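You operate a simulated robot arm through the tools that you are given. There is no shell and no other tool. Be economical: measure what you need, move in short steps, check, and stop when the job is done.

Carry out the task below with a simulated robot arm. There is one attempt and no reset: what you move stays moved.

Task
Run the brass fitting in the descaling bath for 3 minutes.
Fine: lid shut for the run; when it shows DONE put the fitting back on the short grey mat and shut the lid.

It is judged by the outcome, as a careful person would: the job done as asked, and still so three seconds after it is handed in. It fails if anything else is knocked over, pushed out of place, dropped, spilled or broken. A push-on lid holds only when it is set on centred and level and pressed home; a screw cap is set on level and turned clockwise until tight.

Robot
A 6-joint arm with a two-finger parallel gripper, fixed in place. Base frame: the origin is at the foot of the arm, x ahead of it, y to its left, z up; the work surface is at about z = 0.704. Units: m, rad, N and s.
With the tool pointing down near the work surface it reaches from about 0.24 to 0.66 m from the base axis. Its first joint turns from -1.152 to 1.152 rad. Payload 2.9 kg.
The tool frame sits at the grasp point between the pads (the TCP): z along the fingers, y along the line on which they close. The tips reach 0.03 m beyond it. The gripper opens to 0.11 m. The fingers are 0.02 m wide and 0.01 m thick; the gripper's body (0.048 by 0.112 m) begins 0.055 m behind the TCP.
Orientation is told as [roll, pitch, yaw] about the base's x, y, z axes, in that order, counted from this pose: with the fingers straight down and closing along the base's y, the tool's x points along the base's -x, its y along +y and its z along -z.

Tools
- The arm moves only by the tool jog_arm. Its argument "plan" is a list of rows, each an object (a shift or turn left out is 0, a gripper value left out holds the last) with "dp": the shift along the tool's x, y, z in m, a list of three; "dr": the turn, a rotation vector about the tool's x, y, z in rad, a list of three; "jaw": the opening in per cent of the stroke, from 0 (shut) to 100 (fully open). In form: [{"dp": [dx, dy, dz], "dr": [rx, ry, rz], "jaw": jaw}, ...]. A call has 1 to 8 rows; each row is the pose to reach, as a shift and turn from the pose commanded when the call began, along the tool's axes at that moment. Rows are played at 5 a second. More than 0.05 m and 0.15 rad between two rows, or a gripper value outside its range, and nothing of the call is played. A pose out of reach is approached as far as the arm can. The call stops where the force on the tool passes 40 N (or 10 N more than at its start, if that is more) or the arm is blocked; 0.2 s more then pass. Each finger travels about 0.108 m/s and halts on what it meets, pressing with about 35 N; the grip force reading is that of the motor and also rises with nothing between the fingers. The clock runs only during rows and for 0.2 s after the last one: add rows that repeat a pose to give the fingers time. The reply holds the time, the measured pose of the TCP, the force on the tool along the base axes, the opening and the grip force, in the units named above and with some noise, and new pictures: "views" is both (left out), scene, wrist or none.
- Cameras (640 x 400 px; columns grow to the right, rows downward): "scene" is fixed at [0.0557, 0.4171, 1.3953]; the picture's right is [-0.92, -0.40, 0.00], its down [-0.19, 0.43, -0.88] and it looks along [0.35, -0.81, -0.47] (base axes); focal length 322 px, centre (320, 200). "wrist" rides on the gripper at [0.072, 0.017, -0.103] in the tool frame; the picture's right is [-0.23, 0.97, 0.00], its down [-0.76, -0.18, -0.62] and it looks along [-0.61, -0.14, 0.78] (tool axes); focal length 222 px, centre (320, 200). There is no depth. A picture from a camera that has moved, and an enlarged one, comes with that camera's place and axes in the base frame and with its lens.
- close_up(camera, box): a new picture of the part [left, top, right, bottom] of that camera's present view, enlarged. No time passes.
- close_job(): hands the job in; it is judged then, once.

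Go step by step. Nothing tells you positions but the pictures and the camera data: compare them with the known pose of the tool, close in by small moves and look again before you grip or let go. The budget is 120 turns and 170 pictures, counting those below and the enlarged ones. Unless the task says otherwise, let go and move clear before handing in, and close with one line.

The tools are called after "Call:" as a command line: name --argument value ..., lists and objects as JSON in quotes. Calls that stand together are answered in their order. jog_arm: Moves the arm, as the interface text tells. Its arguments: {"type":"object","properties":{"plan":{"type":"array","items":{"type":"object","properties":{"dp":{"type":"array","items":{"type":"number"}},"dr":{"type":"array","items":{"type":"number"}},"jaw":{"type":"number"}}}},"views":{"type":"string","enum":["both","scene","wrist","none"]}},"required":["plan"]} The other tools are called the same way: close_up (camera, box) takes an enlarged picture of a part of a camera's view; close_job () hands the job in.

At the start:

```text
time_s: 0.0
tool_pos: [0.438, -0.2029, 1.0334]
tool_rot: [0.0, 0.001, 0.0]
wrist_force: [0.3, 0.1, -0.4]
finger_gap: 0.11
finger_force: 0.0
```

scene: 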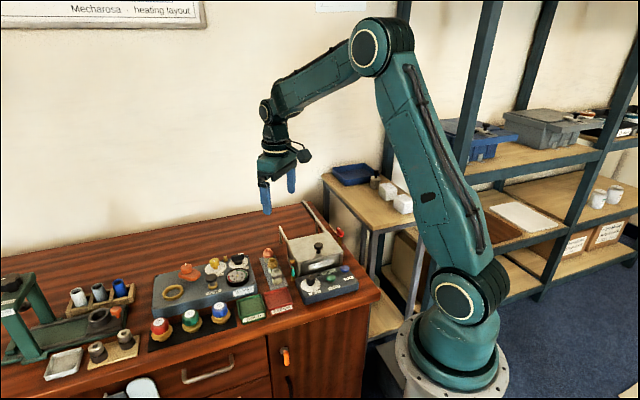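
wrist: 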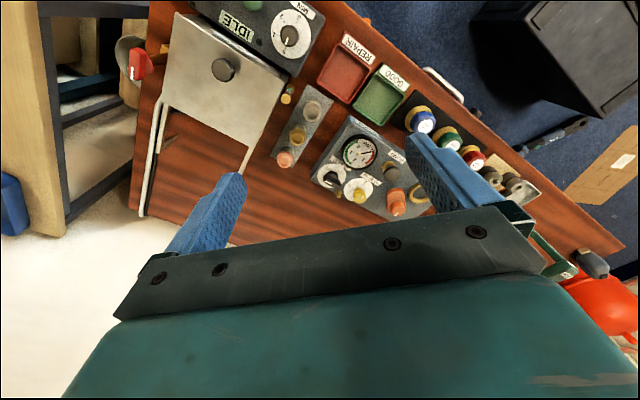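

I see a bench with a descaling bath (metal box with lid, panel showing IDLE), trays, knobs and fittings. First I'll enlarge the pictures.

Call:
close_up --camera "scene" --box '[240, 190, 380, 320]'

Call:
close_up --camera "scene" --box '[130, 240, 290, 350]'

Call:
close_up --camera "wrist" --box '[120, 0, 440, 220]'

Call:
close_up --camera "scene" --box '[0, 250, 160, 400]'

```text
3.08 times, centred on (310, 255) of scene
camera zoom: at [0.0557, 0.4171, 1.3953], right [-0.92, -0.4, 0.0], down [-0.19, 0.43, -0.88], along [0.35, -0.81, -0.47], focal length 992 px, centre (351, 31)
```

zoom: 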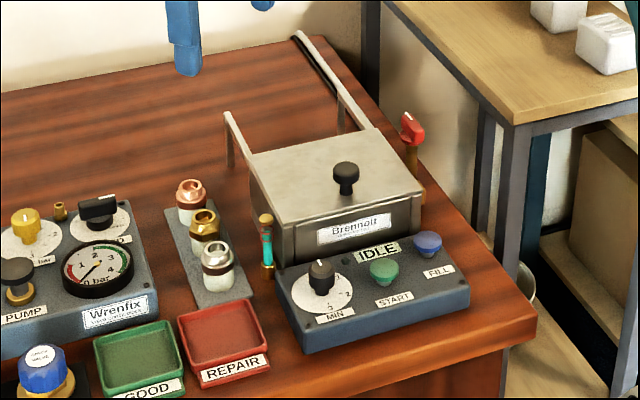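

```text
3.64 times, centred on (210, 295) of scene
camera zoom: at [0.0557, 0.4171, 1.3953], right [-0.92, -0.4, 0.0], down [-0.19, 0.43, -0.88], along [0.35, -0.81, -0.47], focal length 1173 px, centre (720, -146)
```

zoom: 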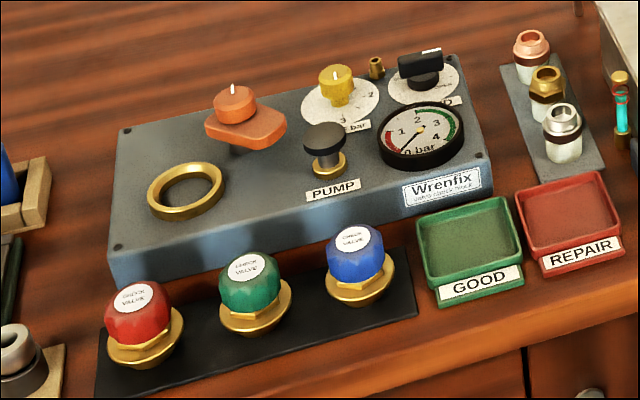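

```text
1.82 times, centred on (280, 110) of wrist
camera zoom: at [0.3655, -0.1859, 1.1355], right [0.23, 0.97, 0.0], down [0.76, -0.18, 0.62], along [0.61, -0.14, -0.78], focal length 404 px, centre (393, 364)
```

zoom: 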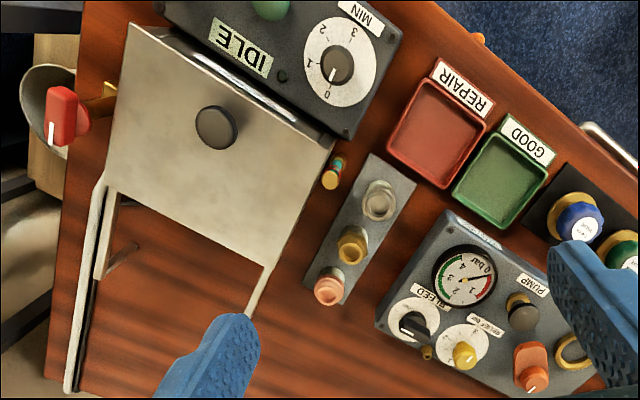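

```text
2.67 times, centred on (80, 325) of scene
camera zoom: at [0.0557, 0.4171, 1.3953], right [-0.92, -0.4, 0.0], down [-0.19, 0.43, -0.88], along [0.35, -0.81, -0.47], focal length 860 px, centre (960, -133)
```

zoom: 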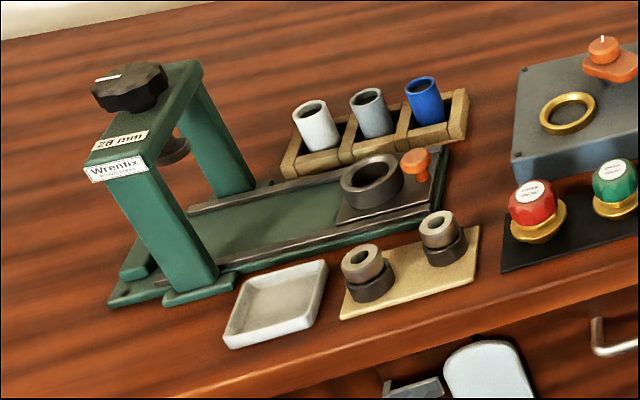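

The bath with its knobbed lid is near (0.41,-0.35). The dial, FILL and START buttons, a gauge glass and a red valve sit around it, and the brass fitting stands mid-mat near (0.51,-0.256). I'll look closer at the details.

Call:
close_up --camera "scene" --box '[285, 230, 350, 275]'

Call:
close_up --camera "scene" --box '[295, 265, 365, 310]'

Call:
close_up --camera "scene" --box '[255, 235, 305, 290]'

Call:
close_up --camera "wrist" --box '[110, 0, 310, 120]'

```text
8.89 times, centred on (318, 252) of scene
camera zoom: at [0.0557, 0.4171, 1.3953], right [-0.92, -0.4, 0.0], down [-0.19, 0.43, -0.88], along [0.35, -0.81, -0.47], focal length 2867 px, centre (342, -267)
```

zoom: 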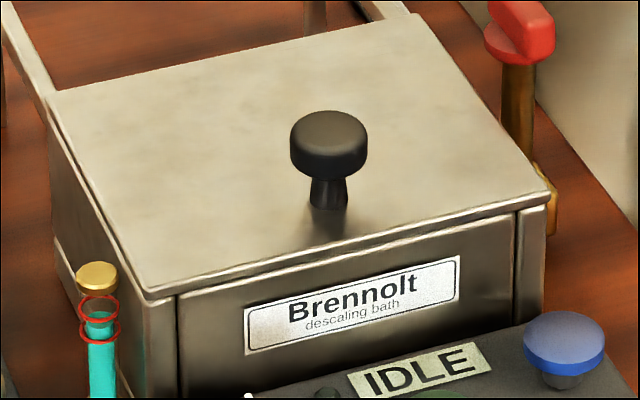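

```text
8.89 times, centred on (330, 288) of scene
camera zoom: at [0.0557, 0.4171, 1.3953], right [-0.92, -0.4, 0.0], down [-0.19, 0.43, -0.88], along [0.35, -0.81, -0.47], focal length 2867 px, centre (231, -578)
```

zoom: 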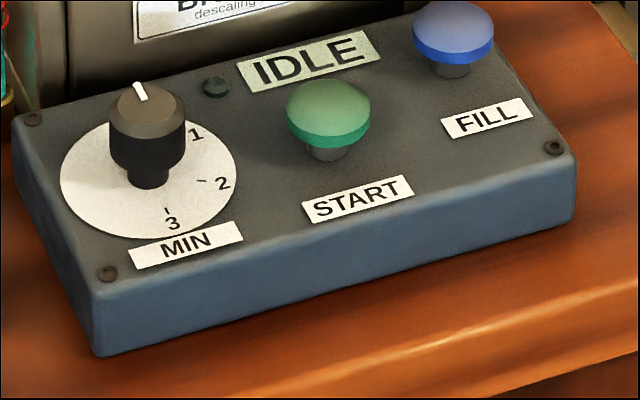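

```text
7.27 times, centred on (280, 262) of scene
camera zoom: at [0.0557, 0.4171, 1.3953], right [-0.92, -0.4, 0.0], down [-0.19, 0.43, -0.88], along [0.35, -0.81, -0.47], focal length 2346 px, centre (611, -254)
```

zoom: 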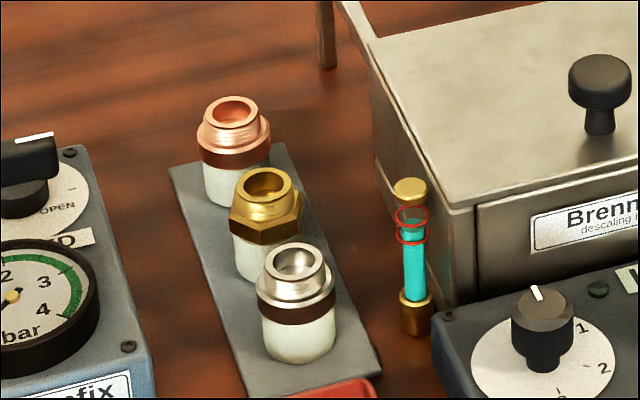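

```text
3.20 times, centred on (210, 60) of wrist
camera zoom: at [0.3655, -0.1859, 1.1355], right [0.23, 0.97, 0.0], down [0.76, -0.18, 0.62], along [0.61, -0.14, -0.78], focal length 711 px, centre (672, 648)
```

zoom: 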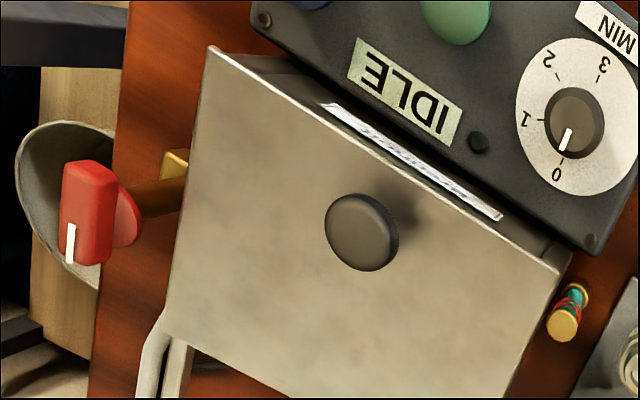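

The gauge level is between the red rings, so it's full, and the dial reads 0. The lid seems to slide back on rails. I'll move above the lid knob with the tool yawed to the bench, roughly 45°.

Call:
jog_arm --plan '[{"dp": [0.009, -0.021, 0.025], "dr": [0, 0, 0.131]}, {"dp": [0.018, -0.042, 0.051], "dr": [0, 0, 0.262]}, {"dp": [0.027, -0.064, 0.077], "dr": [0, 0, 0.393]}, {"dp": [0.035, -0.085, 0.1], "dr": [0, 0, 0.524]}, {"dp": [0.044, -0.106, 0.12], "dr": [0, 0, 0.654]}, {"dp": [0.053, -0.127, 0.143], "dr": [0, 0, 0.785]}, {"dp": [0.053, -0.127, 0.143], "dr": [0, 0, 0.785]}]'

```text
time_s: 1.6
tool_pos: [0.3826, -0.3285, 0.8893]
tool_rot: [0.001, 0.001, -0.787]
wrist_force: [0.6, 0.1, 0.5]
finger_gap: 0.1102
finger_force: 0.1
camera wrist: at [0.3459, -0.2656, 0.9909], right [0.85, 0.53, 0.0], down [0.41, -0.66, 0.62], along [0.33, -0.53, -0.78], focal length 222 px, centre (320, 200)
```

scene: 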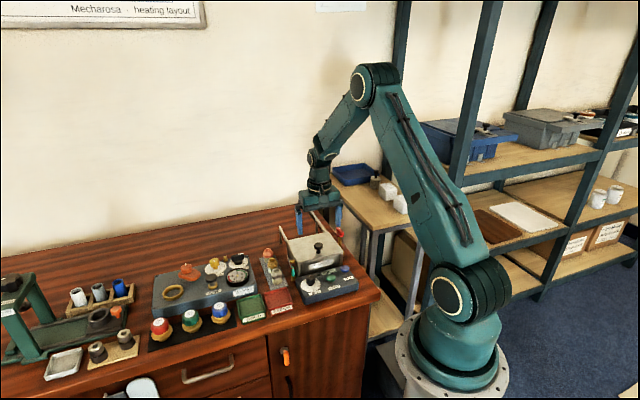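
wrist: 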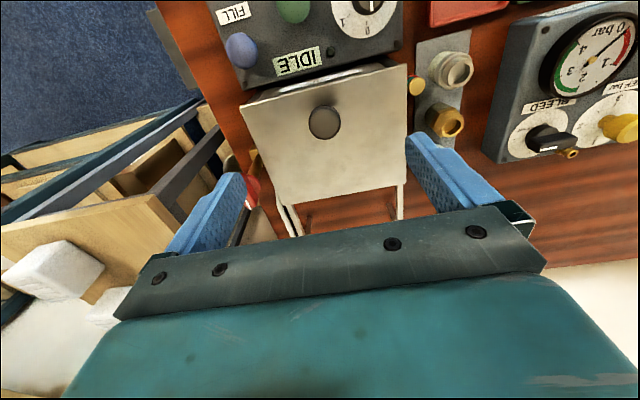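

The knob sits almost straight under the TCP, cap about 0.03 m across with its top near z 0.785. I'll descend partway and check.

Call:
jog_arm --plan '[{"dp": [0.001, 0.003, 0.035]}, {"dp": [0.001, 0.003, 0.07]}, {"dp": [0.001, 0.003, 0.08]}, {"dp": [0.001, 0.003, 0.08]}]'

Call:
close_up --camera "scene" --box '[280, 190, 360, 280]'

```text
time_s: 2.8
tool_pos: [0.3891, -0.3283, 0.8129]
tool_rot: [-0.001, -0.011, -0.786]
wrist_force: [-0.2, -0.3, 2.8]
finger_gap: 0.1102
finger_force: 0.1
stopped in row 4: the force on the tool passed its limit (the readings are from after the stop); the commanded pose is now the measured one
camera wrist: at [0.3505, -0.2646, 0.9139], right [0.85, 0.53, 0.0], down [0.41, -0.66, 0.63], along [0.33, -0.53, -0.78], focal length 222 px, centre (320, 200)
```

scene: 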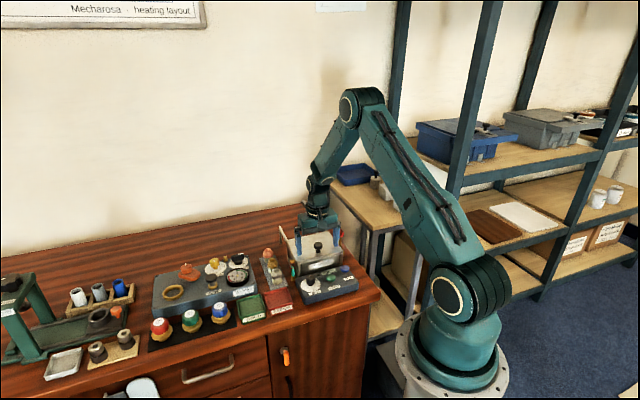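
wrist: 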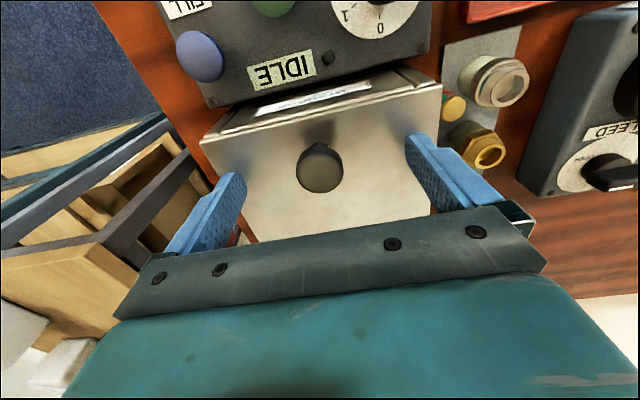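

```text
4.44 times, centred on (320, 235) of scene
camera zoom: at [0.0557, 0.4172, 1.3953], right [-0.92, -0.4, 0.0], down [-0.19, 0.43, -0.88], along [0.35, -0.81, -0.47], focal length 1433 px, centre (320, 44)
```

zoom: 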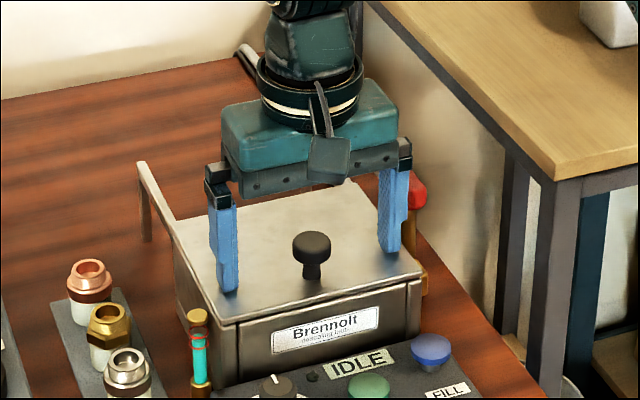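

The tips touched the lid at z≈0.783, so the lid is higher than I figured. The knob is actually about 0.02 m further to the front. I'll lift slightly and shift.

Call:
jog_arm --plan '[{"dp": [0, 0, -0.012], "dr": [0, 0, 0]}, {"dp": [0.01, 0, -0.012]}, {"dp": [0.02, 0, -0.008]}, {"dp": [0.02, 0, -0.008]}]'

Call:
close_up --camera "scene" --box '[280, 190, 360, 280]'

```text
time_s: 3.8
tool_pos: [0.3772, -0.3145, 0.8203]
tool_rot: [0.0, -0.008, -0.784]
wrist_force: [0.3, -0.1, 0.4]
finger_gap: 0.1099
finger_force: 0.0
camera wrist: at [0.3383, -0.2505, 0.9212], right [0.85, 0.53, 0.0], down [0.41, -0.66, 0.63], along [0.33, -0.53, -0.78], focal length 222 px, centre (320, 200)
```

scene: 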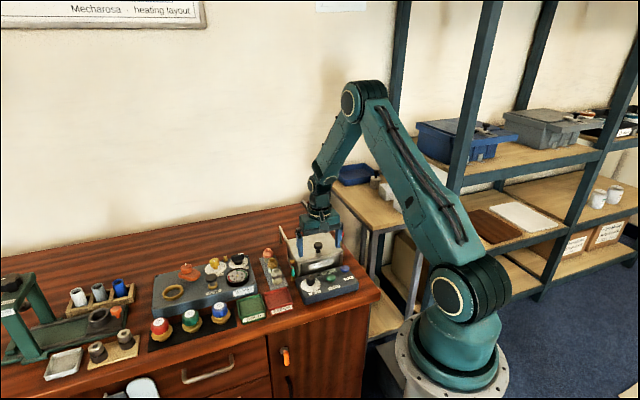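
wrist: 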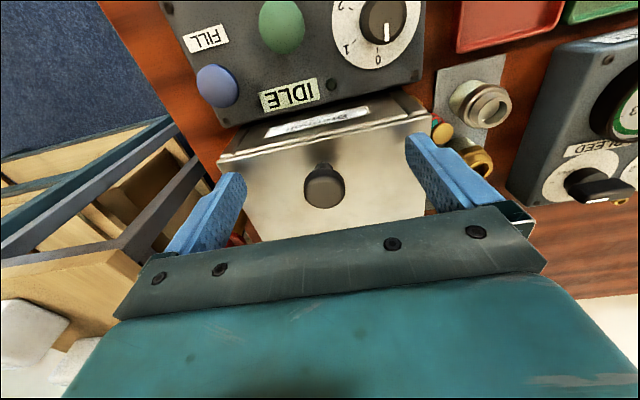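

```text
4.44 times, centred on (320, 235) of scene
camera zoom: at [0.0557, 0.4171, 1.3953], right [-0.92, -0.4, 0.0], down [-0.19, 0.43, -0.88], along [0.35, -0.81, -0.47], focal length 1433 px, centre (320, 44)
```

zoom: 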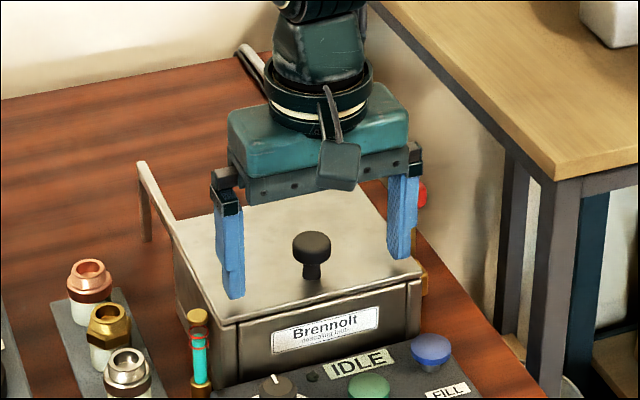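

The knob cap is now centred at the TCP, about 3 mm towards +y. I'll close on it.

Call:
jog_arm --plan '[{"dp": [0, 0.003, 0.002], "jaw": 60}, {"dp": [0, 0.003, 0.002], "jaw": 30}, {"dp": [0, 0.003, 0.002], "jaw": 20}, {"dp": [0, 0.003, 0.002], "jaw": 10}, {"dp": [0, 0.003, 0.002], "jaw": 10}]' --views "wrist"

Call:
close_up --camera "scene" --box '[280, 190, 360, 280]'

```text
time_s: 5.0
tool_pos: [0.3777, -0.3136, 0.8173]
tool_rot: [-0.002, -0.009, -0.788]
wrist_force: [-12.8, -14.2, 0.4]
finger_gap: 0.0255
finger_force: 45.0
camera wrist: at [0.3388, -0.2494, 0.9191], right [0.85, 0.52, 0.0], down [0.41, -0.66, 0.63], along [0.33, -0.54, -0.78], focal length 222 px, centre (320, 200)
```

wrist: 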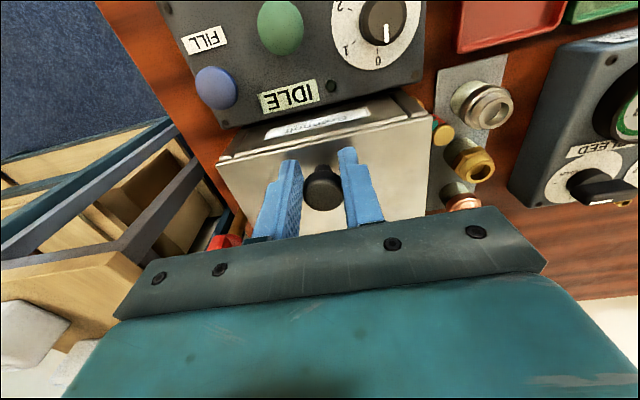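

```text
4.44 times, centred on (320, 235) of scene
camera zoom: at [0.0554, 0.4168, 1.3954], right [-0.92, -0.4, 0.0], down [-0.19, 0.43, -0.88], along [0.35, -0.81, -0.47], focal length 1433 px, centre (320, 44)
```

zoom: 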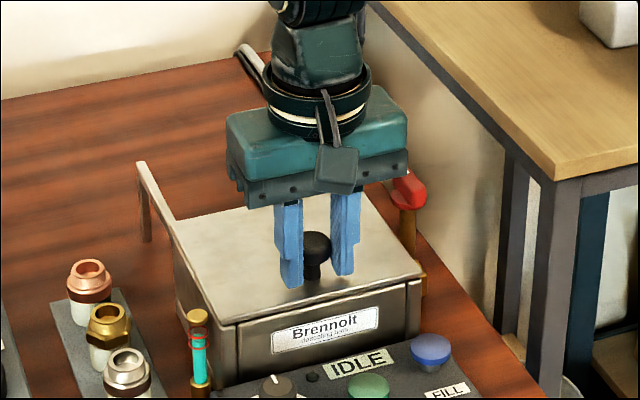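

I have the knob (gap 0.0255) with some side load, which I'll relieve. Next I'll try sliding the lid backward (tool −x).

Call:
jog_arm --plan '[{"dp": [0, -0.003, 0]}, {"dp": [-0.01, -0.003, 0]}, {"dp": [-0.02, -0.003, 0]}, {"dp": [-0.03, -0.003, 0]}, {"dp": [-0.03, -0.003, 0]}]' --views "wrist"

Call:
close_up --camera "scene" --box '[280, 190, 360, 280]'

```text
time_s: 6.2
tool_pos: [0.399, -0.3352, 0.8184]
tool_rot: [0.003, -0.008, -0.782]
wrist_force: [6.3, 6.2, 0.3]
finger_gap: 0.0258
finger_force: 44.8
camera wrist: at [0.3582, -0.2706, 0.9192], right [0.85, 0.53, 0.0], down [0.41, -0.66, 0.63], along [0.34, -0.53, -0.78], focal length 222 px, centre (320, 200)
```

wrist: 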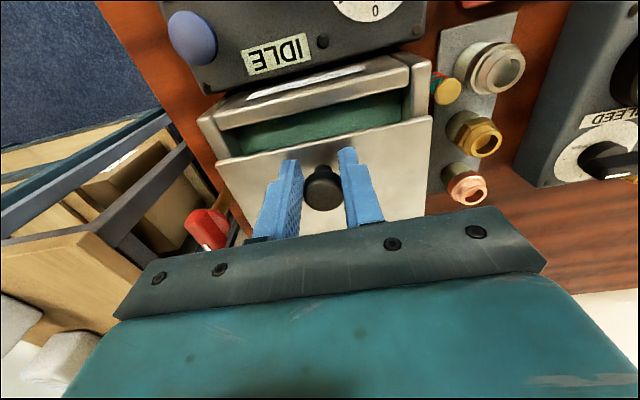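

```text
4.44 times, centred on (320, 235) of scene
camera zoom: at [0.0558, 0.4173, 1.3952], right [-0.92, -0.4, 0.0], down [-0.19, 0.43, -0.88], along [0.35, -0.81, -0.47], focal length 1433 px, centre (320, 44)
```

zoom: 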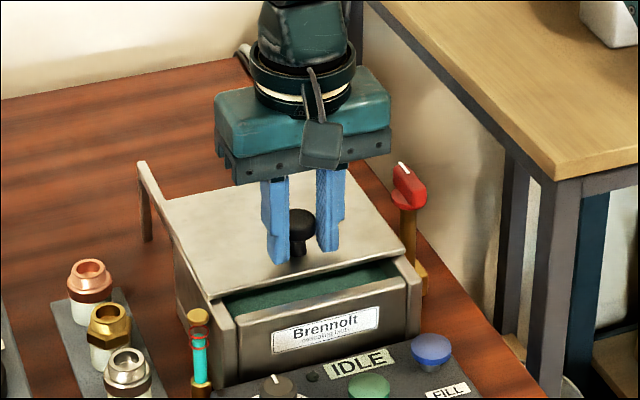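

The lid slides freely and shows green liquid beneath. I'll keep sliding.

Call:
jog_arm --plan '[{"dp": [-0.012, 0.001, 0]}, {"dp": [-0.024, 0.001, 0]}, {"dp": [-0.036, 0.001, 0]}, {"dp": [-0.048, 0.001, 0]}, {"dp": [-0.06, 0.001, 0]}, {"dp": [-0.072, 0.001, 0]}, {"dp": [-0.08, 0.001, 0]}, {"dp": [-0.08, 0.001, 0]}]' --views "wrist"

Call:
close_up --camera "scene" --box '[270, 180, 360, 280]'

```text
time_s: 7.9
tool_pos: [0.4499, -0.3857, 0.8184]
tool_rot: [-0.002, 0.014, -0.784]
wrist_force: [-6.5, 6.8, 10.1]
finger_gap: 0.0253
finger_force: 44.9
stopped in row 8: the force on the tool passed its limit (the readings are from after the stop); the commanded pose is now the measured one
camera wrist: at [0.4117, -0.3234, 0.9212], right [0.85, 0.53, 0.0], down [0.42, -0.67, 0.61], along [0.32, -0.52, -0.79], focal length 222 px, centre (320, 200)
```

wrist: 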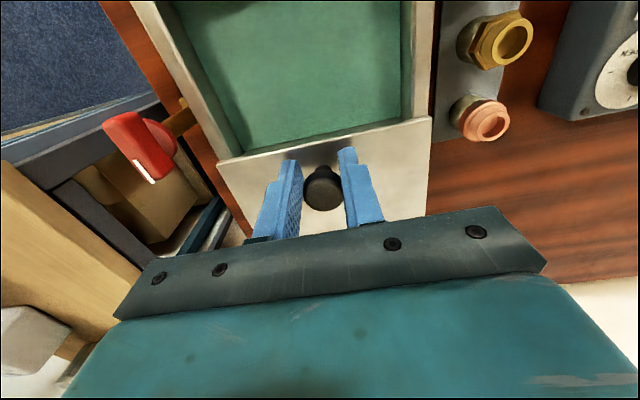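

```text
4.00 times, centred on (315, 230) of scene
camera zoom: at [0.0555, 0.4174, 1.3952], right [-0.92, -0.4, 0.0], down [-0.19, 0.43, -0.88], along [0.35, -0.81, -0.47], focal length 1290 px, centre (340, 80)
```

zoom: 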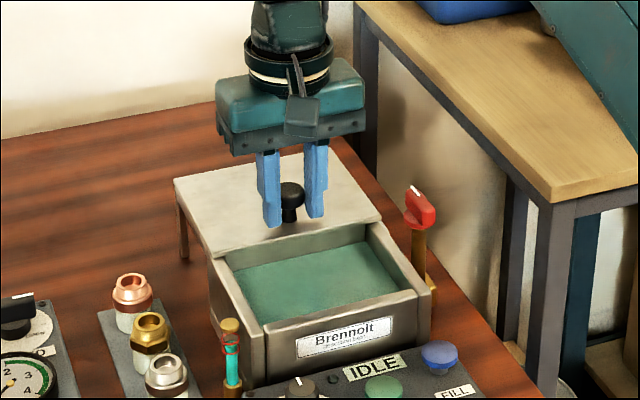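

The lid has hit its end stop and the bath is open. I'll release the knob, rise, and move over the brass fitting at about (0.514, −0.262).

Call:
jog_arm --plan '[{"dp": [0, 0, 0], "jaw": 40}, {"dp": [0, 0, 0], "jaw": 55}, {"dp": [0, 0, -0.04], "dr": [-0.01, -0.01, 0]}, {"dp": [0, 0, -0.07], "dr": [-0.01, -0.01, 0]}, {"dp": [0.015, 0.045, -0.07], "dr": [-0.01, -0.01, 0]}, {"dp": [0.03, 0.09, -0.07], "dr": [-0.01, -0.01, 0]}, {"dp": [0.042, 0.133, -0.06], "dr": [-0.01, -0.01, 0]}, {"dp": [0.042, 0.133, -0.06], "dr": [-0.01, -0.01, 0]}]'

Call:
close_up --camera "scene" --box '[250, 190, 350, 290]'

```text
time_s: 9.7
tool_pos: [0.5145, -0.2651, 0.8803]
tool_rot: [0.01, 0.003, -0.785]
wrist_force: [-0.1, -0.5, -0.3]
finger_gap: 0.0604
finger_force: 0.1
camera wrist: at [0.4744, -0.2017, 0.9821], right [0.85, 0.53, 0.01], down [0.41, -0.67, 0.62], along [0.33, -0.52, -0.78], focal length 222 px, centre (320, 200)
```

scene: 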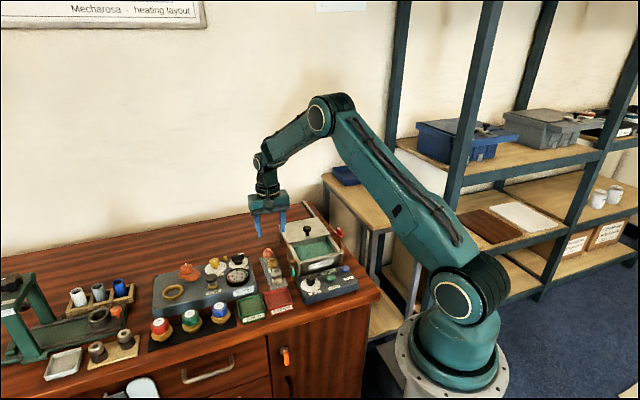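
wrist: 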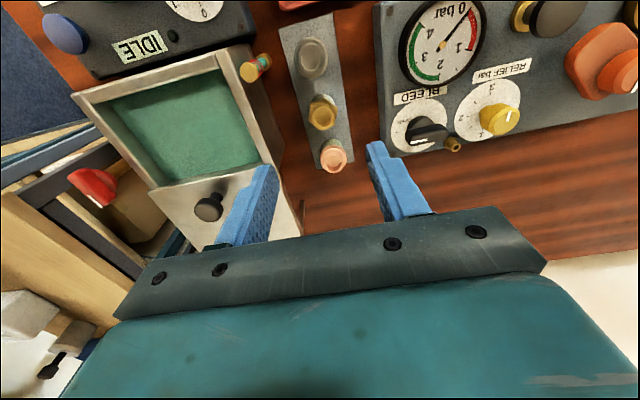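

```text
4.00 times, centred on (300, 240) of scene
camera zoom: at [0.0557, 0.4172, 1.3953], right [-0.92, -0.4, 0.0], down [-0.19, 0.43, -0.88], along [0.35, -0.81, -0.47], focal length 1290 px, centre (400, 40)
```

zoom: 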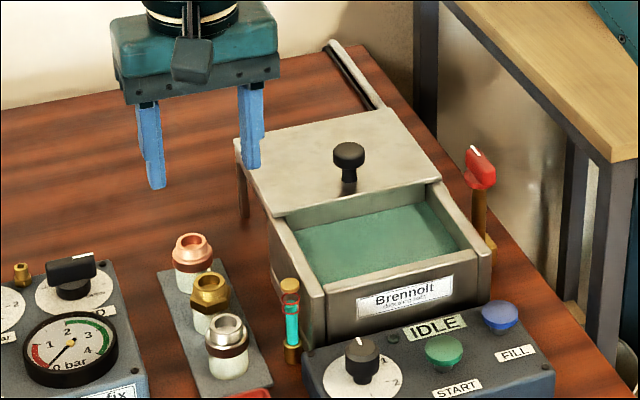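

The fitting is nearly straight under the TCP, with its top at about 0.748. I'll descend most of the way and look again.

Call:
jog_arm --plan '[{"dp": [0, 0.001, 0.035], "dr": [0.007, -0.007, 0]}, {"dp": [0, 0.001, 0.07], "dr": [0.007, -0.007, 0]}, {"dp": [0, 0.001, 0.095], "dr": [0.007, -0.007, 0]}, {"dp": [0, 0.001, 0.095], "dr": [0.007, -0.007, 0]}]' --views "wrist"

Call:
close_up --camera "scene" --box '[250, 200, 330, 290]'

```text
time_s: 10.7
tool_pos: [0.5146, -0.2608, 0.7838]
tool_rot: [0.003, -0.006, -0.784]
wrist_force: [-0.1, -0.1, 1.0]
finger_gap: 0.0604
finger_force: 0.1
camera wrist: at [0.4754, -0.198, 0.8853], right [0.85, 0.53, 0.0], down [0.41, -0.66, 0.63], along [0.33, -0.53, -0.78], focal length 222 px, centre (320, 200)
```

wrist: 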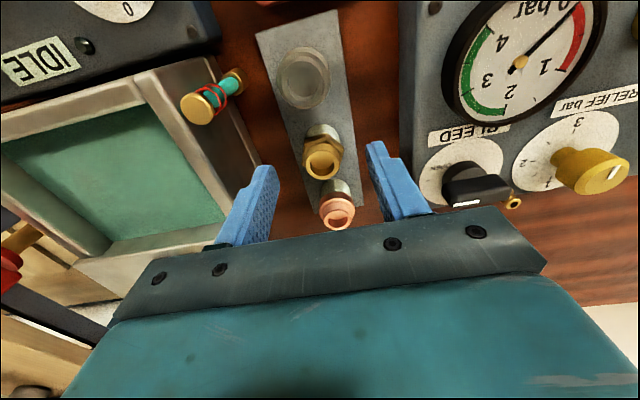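

```text
4.44 times, centred on (290, 245) of scene
camera zoom: at [0.0557, 0.4171, 1.3953], right [-0.92, -0.4, 0.0], down [-0.19, 0.43, -0.88], along [0.35, -0.81, -0.47], focal length 1433 px, centre (453, 0)
```

zoom: 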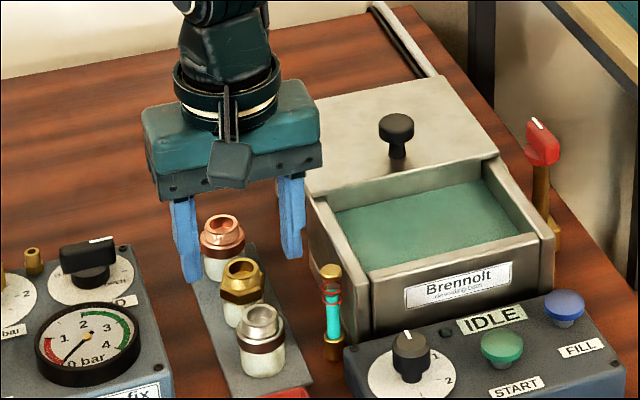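

The fitting is aligned to within a few millimetres. I'll descend around it and close.

Call:
jog_arm --plan '[{"dp": [-0.003, 0, 0.02]}, {"dp": [-0.003, 0, 0.041]}, {"dp": [-0.003, 0, 0.041]}, {"dp": [-0.003, 0, 0.041], "jaw": 35}, {"dp": [-0.003, 0, 0.041], "jaw": 15}, {"dp": [-0.003, 0, 0.041], "jaw": 15}, {"dp": [-0.003, 0, 0.041], "jaw": 15}]' --views "wrist"

Call:
close_up --camera "scene" --box '[250, 200, 330, 290]'

```text
time_s: 12.3
tool_pos: [0.5166, -0.2634, 0.7396]
tool_rot: [0.001, -0.004, -0.784]
wrist_force: [0.9, 0.5, 0.3]
finger_gap: 0.031
finger_force: 34.5
camera wrist: at [0.4775, -0.2008, 0.8423], right [0.85, 0.53, 0.0], down [0.41, -0.66, 0.63], along [0.33, -0.53, -0.78], focal length 222 px, centre (320, 200)
```

wrist: 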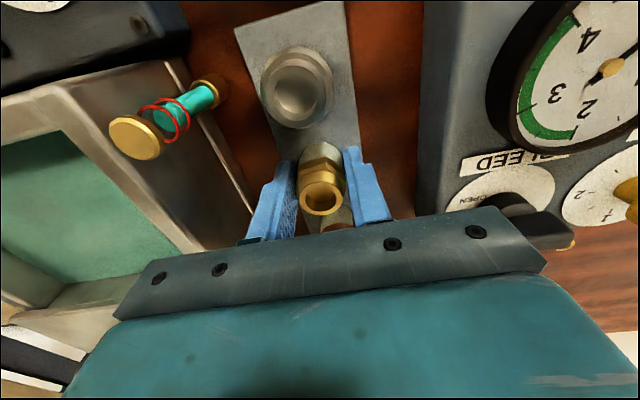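

```text
4.44 times, centred on (290, 245) of scene
camera zoom: at [0.0557, 0.4171, 1.3953], right [-0.92, -0.4, 0.0], down [-0.19, 0.43, -0.88], along [0.35, -0.81, -0.47], focal length 1433 px, centre (453, 0)
```

zoom: 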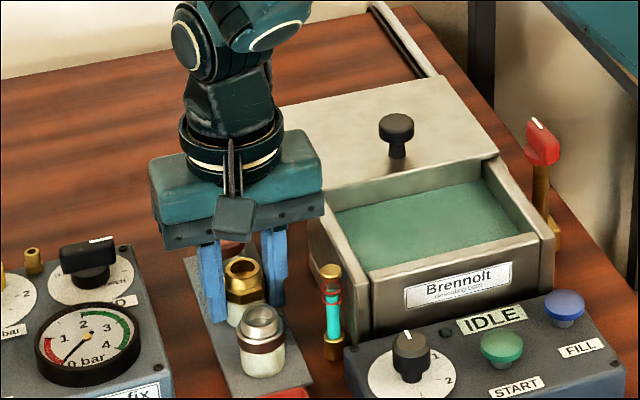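

I have the fitting gripped at gap 0.031. I'll lift it straight up and carry it over the bath opening at about (0.401, −0.337).

Call:
jog_arm --plan '[{"dp": [0, 0, -0.03]}, {"dp": [0, 0, -0.07]}, {"dp": [0, 0, -0.11]}, {"dp": [0, 0, -0.13]}, {"dp": [0.01, -0.04, -0.13]}, {"dp": [0.02, -0.08, -0.13]}, {"dp": [0.0295, -0.12, -0.13]}, {"dp": [0.0295, -0.134, -0.13]}]'

Call:
close_up --camera "scene" --box '[260, 180, 360, 290]'

```text
time_s: 14.1
tool_pos: [0.4025, -0.3368, 0.8707]
tool_rot: [0.002, -0.006, -0.784]
wrist_force: [-0.2, 0.0, -0.7]
finger_gap: 0.031
finger_force: 35.1
camera wrist: at [0.3631, -0.2737, 0.9728], right [0.85, 0.53, 0.0], down [0.41, -0.66, 0.63], along [0.33, -0.53, -0.78], focal length 222 px, centre (320, 200)
```

scene: 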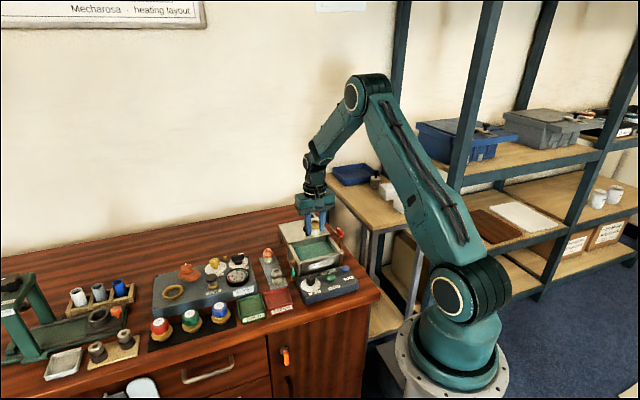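
wrist: 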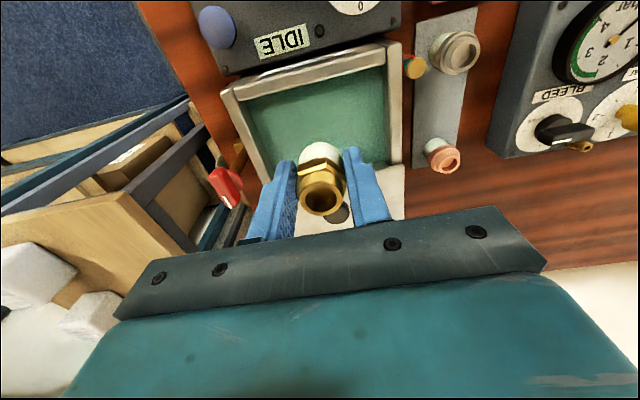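

```text
3.64 times, centred on (310, 235) of scene
camera zoom: at [0.0557, 0.4171, 1.3953], right [-0.92, -0.4, 0.0], down [-0.19, 0.43, -0.88], along [0.35, -0.81, -0.47], focal length 1173 px, centre (356, 73)
```

zoom: 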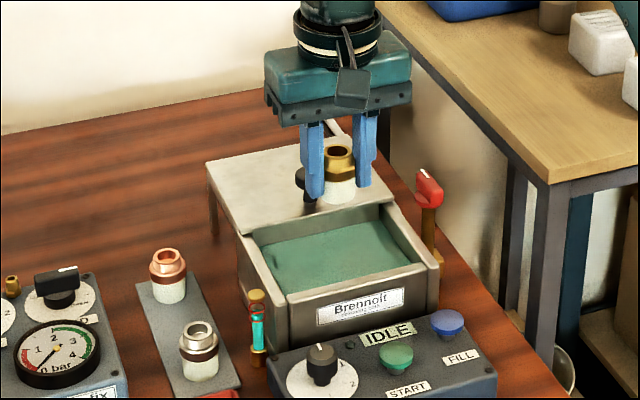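

The opening spans about w −0.01..0.10, b 0.485..0.571, and the fitting is close to its centre. I'll lower it gently, watching for contact.

Call:
jog_arm --plan '[{"dp": [-0.005, 0, 0.03]}, {"dp": [-0.005, 0, 0.06]}, {"dp": [-0.005, 0, 0.08]}, {"dp": [-0.005, 0, 0.095]}, {"dp": [-0.005, 0, 0.105]}, {"dp": [-0.005, 0, 0.112]}, {"dp": [-0.005, 0, 0.118]}, {"dp": [-0.005, 0, 0.118]}]' --views "wrist"

Call:
close_up --camera "scene" --box '[260, 180, 360, 290]'

```text
time_s: 15.9
tool_pos: [0.4075, -0.3411, 0.7532]
tool_rot: [0.002, -0.007, -0.785]
wrist_force: [-5.7, 4.1, 19.6]
finger_gap: 0.0312
finger_force: 34.8
camera wrist: at [0.3673, -0.2779, 0.856], right [0.85, 0.53, 0.0], down [0.41, -0.66, 0.63], along [0.33, -0.53, -0.78], focal length 222 px, centre (320, 200)
```

wrist: 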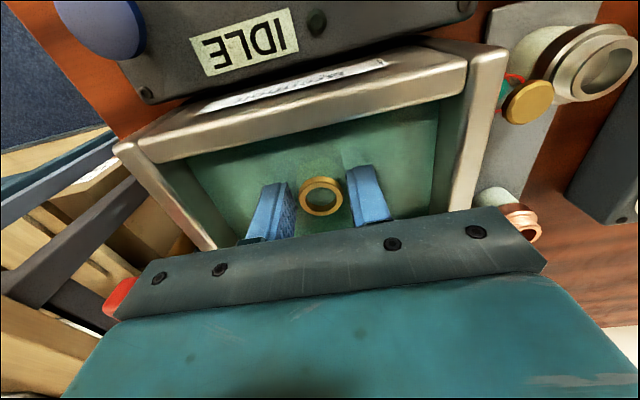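

```text
3.64 times, centred on (310, 235) of scene
camera zoom: at [0.0554, 0.4174, 1.3952], right [-0.92, -0.4, 0.0], down [-0.19, 0.43, -0.88], along [0.35, -0.81, -0.47], focal length 1173 px, centre (356, 73)
```

zoom: 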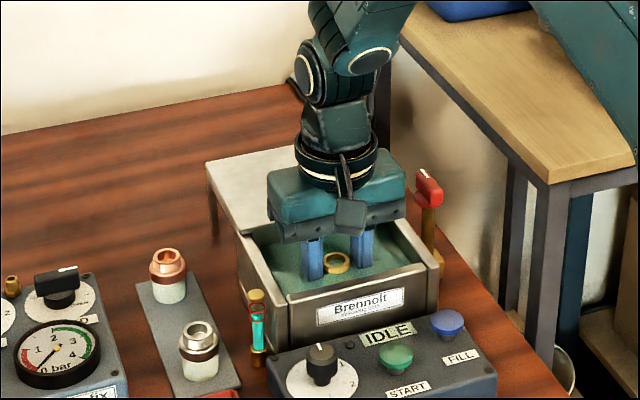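

The fitting is resting on the bath floor (about 20 N up-force). I'll release it, rise, and go back to the lid knob.

Call:
jog_arm --plan '[{"dp": [0, 0, -0.001], "jaw": 45}, {"dp": [0, 0, -0.001], "jaw": 50}, {"dp": [0, 0, -0.001], "jaw": 50}, {"dp": [0, 0, -0.035]}, {"dp": [0, 0, -0.075]}, {"dp": [-0.03, -0.001, -0.077]}, {"dp": [-0.061, -0.001, -0.077]}, {"dp": [-0.061, -0.001, -0.067]}]' --views "wrist"

Call:
close_up --camera "scene" --box '[260, 180, 360, 290]'

```text
time_s: 17.7
tool_pos: [0.4491, -0.3865, 0.8214]
tool_rot: [0.002, -0.006, -0.783]
wrist_force: [0.6, -0.1, -0.9]
finger_gap: 0.0552
finger_force: 0.1
camera wrist: at [0.4102, -0.3228, 0.9227], right [0.85, 0.53, 0.0], down [0.41, -0.66, 0.63], along [0.33, -0.53, -0.78], focal length 222 px, centre (320, 200)
```

wrist: 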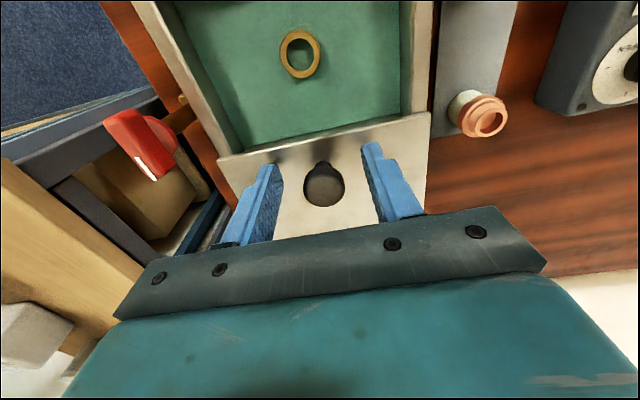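

```text
3.64 times, centred on (310, 235) of scene
camera zoom: at [0.0557, 0.4171, 1.3953], right [-0.92, -0.4, 0.0], down [-0.19, 0.43, -0.88], along [0.35, -0.81, -0.47], focal length 1173 px, centre (356, 73)
```

zoom: 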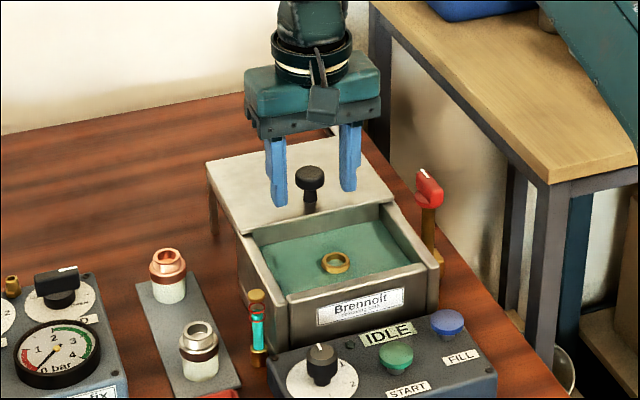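

The fitting is standing in the bath. I'll grip the knob and slide the lid shut.

Call:
jog_arm --plan '[{"dp": [0, 0, 0.002], "jaw": 30}, {"dp": [0, 0, 0.002], "jaw": 10}, {"dp": [0, 0, 0.002], "jaw": 10}, {"dp": [0.02, 0, 0.002]}, {"dp": [0.04, 0, 0.002]}, {"dp": [0.06, 0, 0.002]}, {"dp": [0.08, 0, 0.002]}, {"dp": [0.08, 0, 0.002]}]' --views "none"

```text
time_s: 19.5
tool_pos: [0.3916, -0.329, 0.8189]
tool_rot: [0.007, -0.007, -0.779]
wrist_force: [12.8, 13.0, 9.8]
finger_gap: 0.0259
finger_force: 44.8
```

The lid is nearly shut, with a sideways load to ease. I'll push it home gently.

Call:
jog_arm --plan '[{"dp": [0.008, 0.003, 0]}, {"dp": [0.014, 0.003, 0]}, {"dp": [0.018, 0.003, 0]}, {"dp": [0.022, 0.003, 0]}, {"dp": [0.026, 0.003, 0]}, {"dp": [0.029, 0.003, 0]}]' --views "wrist"

Call:
close_up --camera "scene" --box '[280, 190, 360, 290]'

```text
time_s: 20.9
tool_pos: [0.3738, -0.31, 0.8196]
tool_rot: [-0.001, -0.013, -0.789]
wrist_force: [4.1, -26.9, -0.1]
finger_gap: 0.0254
finger_force: 44.8
camera wrist: at [0.3347, -0.2457, 0.9202], right [0.85, 0.53, 0.0], down [0.41, -0.66, 0.63], along [0.33, -0.54, -0.77], focal length 222 px, centre (320, 200)
```

wrist: 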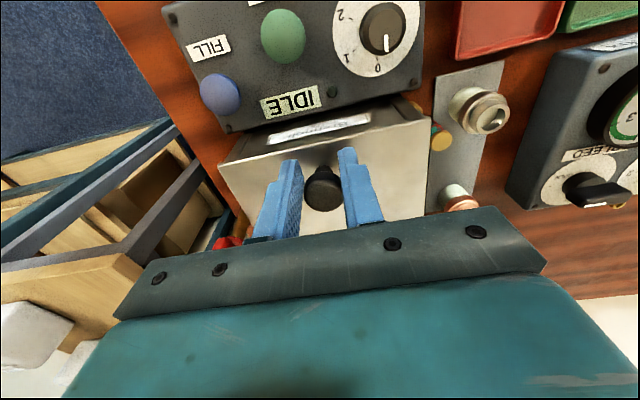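

```text
4.00 times, centred on (320, 240) of scene
camera zoom: at [0.0558, 0.4165, 1.3955], right [-0.92, -0.4, 0.0], down [-0.19, 0.43, -0.88], along [0.35, -0.81, -0.47], focal length 1290 px, centre (320, 40)
```

zoom: 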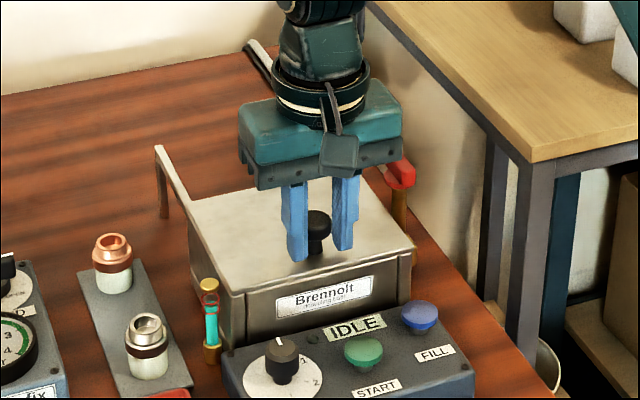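

The lid is shut against its stop. I'll release, rise, and head toward the dial at about (0.3655, −0.231), pre-turning the gripper counter-clockwise so I can wind clockwise afterwards.

Call:
jog_arm --plan '[{"dp": [-0.002, -0.001, 0], "jaw": 40}, {"dp": [-0.002, -0.001, 0], "jaw": 50}, {"dp": [0, 0, -0.04]}, {"dp": [0.015, 0.01, -0.055], "dr": [0, 0, -0.15]}, {"dp": [0.03, 0.02, -0.055], "dr": [0, 0, -0.3]}, {"dp": [0.045, 0.035, -0.055], "dr": [0, 0, -0.45]}, {"dp": [0.0615, 0.05, -0.055], "dr": [0, 0, -0.6]}, {"dp": [0.0615, 0.05, -0.055], "dr": [0, 0, -0.75]}]' --views "none"

Call:
jog_arm --plan '[{"dr": [0, 0, -0.14]}, {"dr": [0, 0, -0.28]}, {"dr": [0, 0, -0.42]}, {"dr": [0, 0, -0.56]}, {"dr": [0, 0, -0.7]}, {"dr": [0, 0, -0.82]}, {"dr": [0, 0, -0.82]}]' --views "both"

Call:
close_up --camera "scene" --box '[270, 200, 370, 310]'

```text
time_s: 22.7
tool_pos: [0.3651, -0.2256, 0.8718]
tool_rot: [-0.004, -0.005, -0.03]
wrist_force: [-0.9, 1.0, 0.0]
finger_gap: 0.0552
finger_force: 0.2
```

```text
time_s: 24.3
tool_pos: [0.3643, -0.2265, 0.8723]
tool_rot: [-0.004, -0.002, 0.786]
wrist_force: [-0.5, -0.3, -0.4]
finger_gap: 0.0551
finger_force: 0.0
camera wrist: at [0.3013, -0.2659, 0.9744], right [-0.53, 0.85, 0.0], down [0.66, 0.42, 0.63], along [0.53, 0.33, -0.78], focal length 222 px, centre (320, 200)
```

scene: 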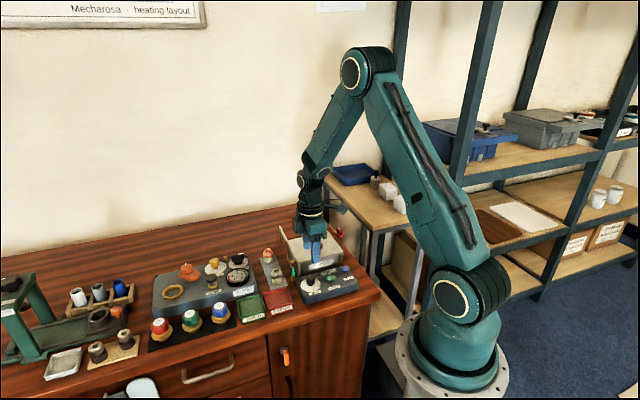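
wrist: 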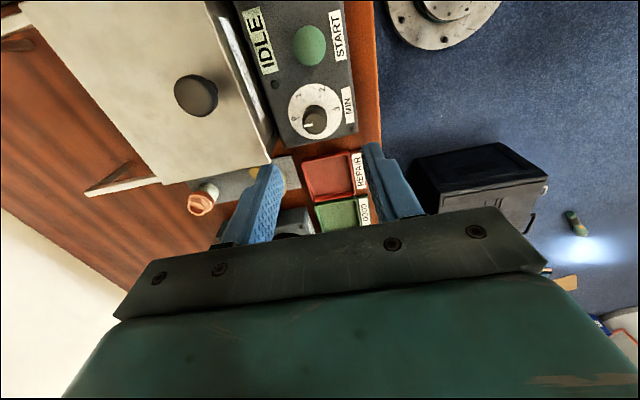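

```text
3.64 times, centred on (320, 255) of scene
camera zoom: at [0.0557, 0.4171, 1.3953], right [-0.92, -0.4, 0.0], down [-0.19, 0.43, -0.88], along [0.35, -0.81, -0.47], focal length 1173 px, centre (320, 0)
```

zoom: 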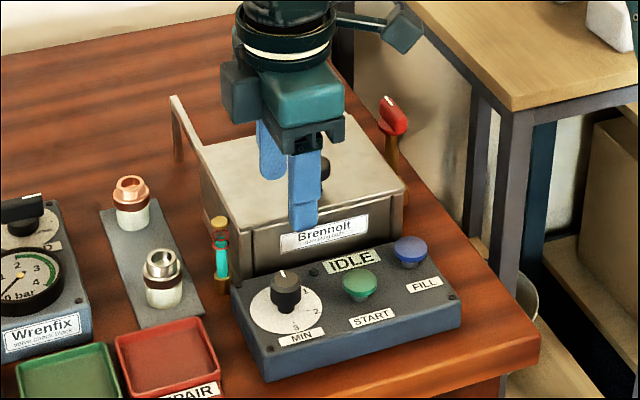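

The dial is just below the TCP. I'll zoom in to read the scale.

Call:
close_up --camera "wrist" --box '[270, 70, 370, 150]'

Call:
close_up --camera "scene" --box '[295, 265, 345, 300]'

```text
5.00 times, centred on (320, 110) of wrist
camera zoom: at [0.3013, -0.2659, 0.9744], right [-0.53, 0.85, 0.0], down [0.66, 0.42, 0.63], along [0.53, 0.33, -0.78], focal length 1111 px, centre (320, 650)
```

zoom: 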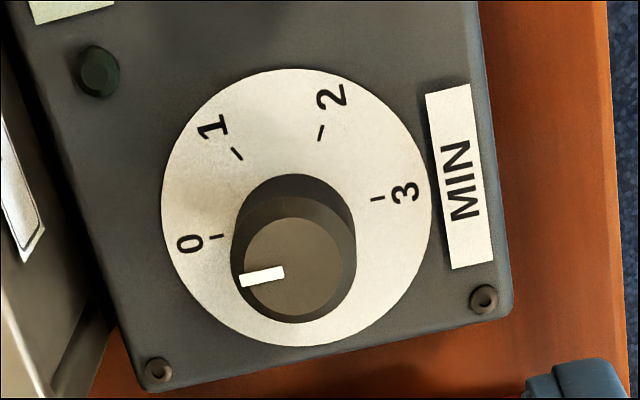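

```text
11.43 times, centred on (320, 282) of scene
camera zoom: at [0.0557, 0.4171, 1.3953], right [-0.92, -0.4, 0.0], down [-0.19, 0.43, -0.88], along [0.35, -0.81, -0.47], focal length 3686 px, centre (320, -743)
```

zoom: 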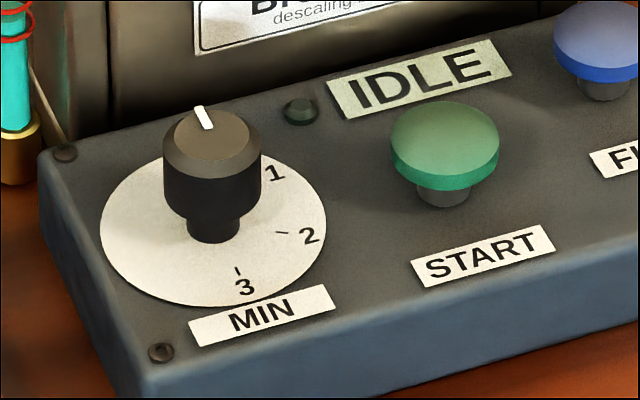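

The marks are 60° apart, so 3 is 180° clockwise from 0. The dial axis is at about (0.368, −0.230). I'll narrow the jaws and descend over it.

Call:
jog_arm --plan '[{"dp": [0, -0.005, 0], "jaw": 40}, {"dp": [0, -0.005, 0.04]}, {"dp": [0, -0.005, 0.08]}, {"dp": [0, -0.005, 0.1]}, {"dp": [0, -0.005, 0.1]}]' --views "wrist"

Call:
close_up --camera "scene" --box '[280, 220, 360, 300]'

```text
time_s: 25.5
tool_pos: [0.3708, -0.2297, 0.77]
tool_rot: [-0.005, -0.002, 0.787]
wrist_force: [-0.4, 0.0, -0.5]
finger_gap: 0.0439
finger_force: 0.0
camera wrist: at [0.308, -0.2687, 0.8718], right [-0.53, 0.85, 0.0], down [0.66, 0.41, 0.63], along [0.53, 0.33, -0.78], focal length 222 px, centre (320, 200)
```

wrist: 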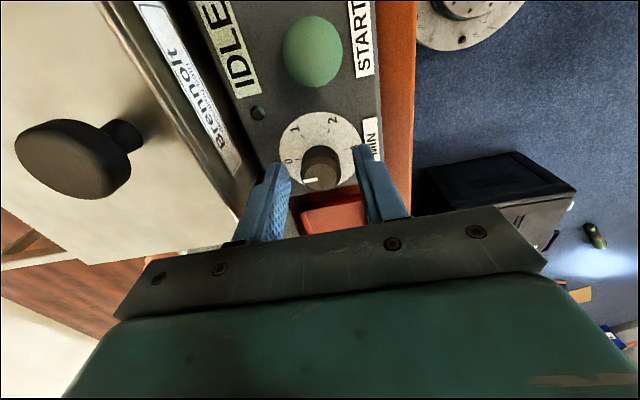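

```text
5.00 times, centred on (320, 260) of scene
camera zoom: at [0.0557, 0.4171, 1.3953], right [-0.92, -0.4, 0.0], down [-0.19, 0.43, -0.88], along [0.35, -0.81, -0.47], focal length 1613 px, centre (320, -100)
```

zoom: 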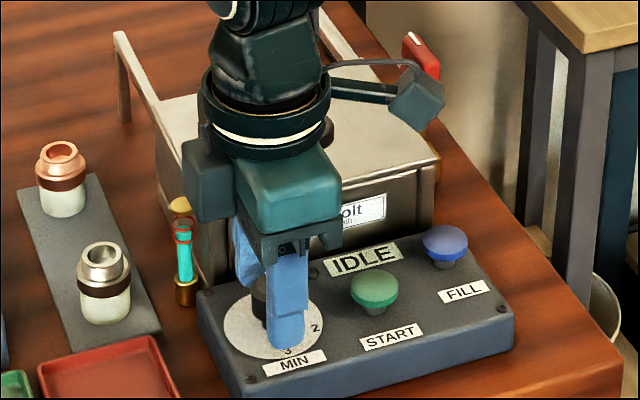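

The knob lies between the fingers, about 3 mm toward tool +x. I'll nudge over and close on it.

Call:
jog_arm --plan '[{"dp": [0.003, 0, 0.004], "jaw": 40}, {"dp": [0.003, 0, 0.005], "jaw": 25}, {"dp": [0.003, 0, 0.005], "jaw": 10}, {"dp": [0.003, 0, 0.005], "jaw": 10}]' --views "wrist"

Call:
close_up --camera "wrist" --box '[250, 90, 390, 230]'

```text
time_s: 26.5
tool_pos: [0.3663, -0.2322, 0.7663]
tool_rot: [-0.005, -0.003, 0.786]
wrist_force: [3.3, -2.4, -7.2]
finger_gap: 0.0249
finger_force: 45.1
camera wrist: at [0.304, -0.2715, 0.8692], right [-0.53, 0.85, 0.0], down [0.66, 0.41, 0.63], along [0.53, 0.33, -0.78], focal length 222 px, centre (320, 200)
```

wrist: 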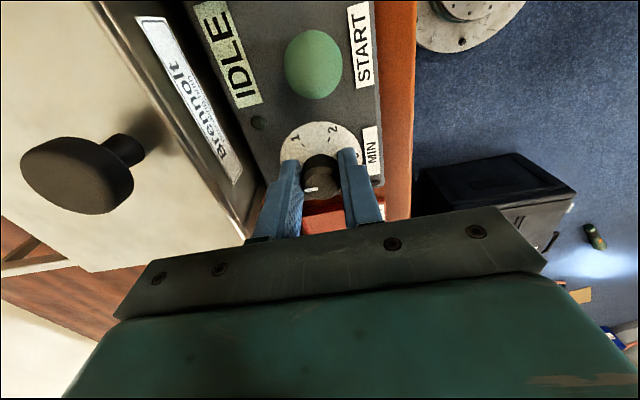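

```text
2.86 times, centred on (320, 160) of wrist
camera zoom: at [0.304, -0.2715, 0.8692], right [-0.53, 0.85, 0.0], down [0.66, 0.41, 0.63], along [0.53, 0.33, -0.78], focal length 635 px, centre (320, 314)
```

zoom: 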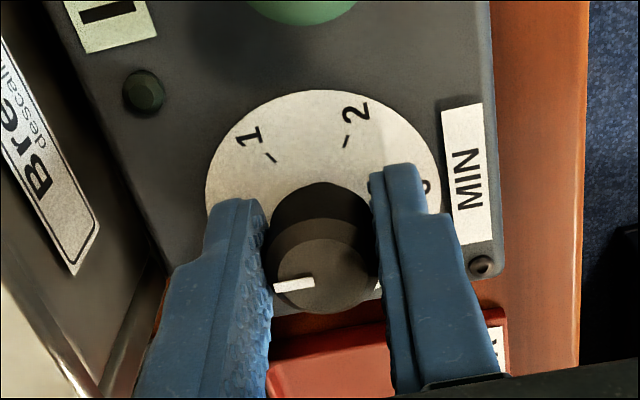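

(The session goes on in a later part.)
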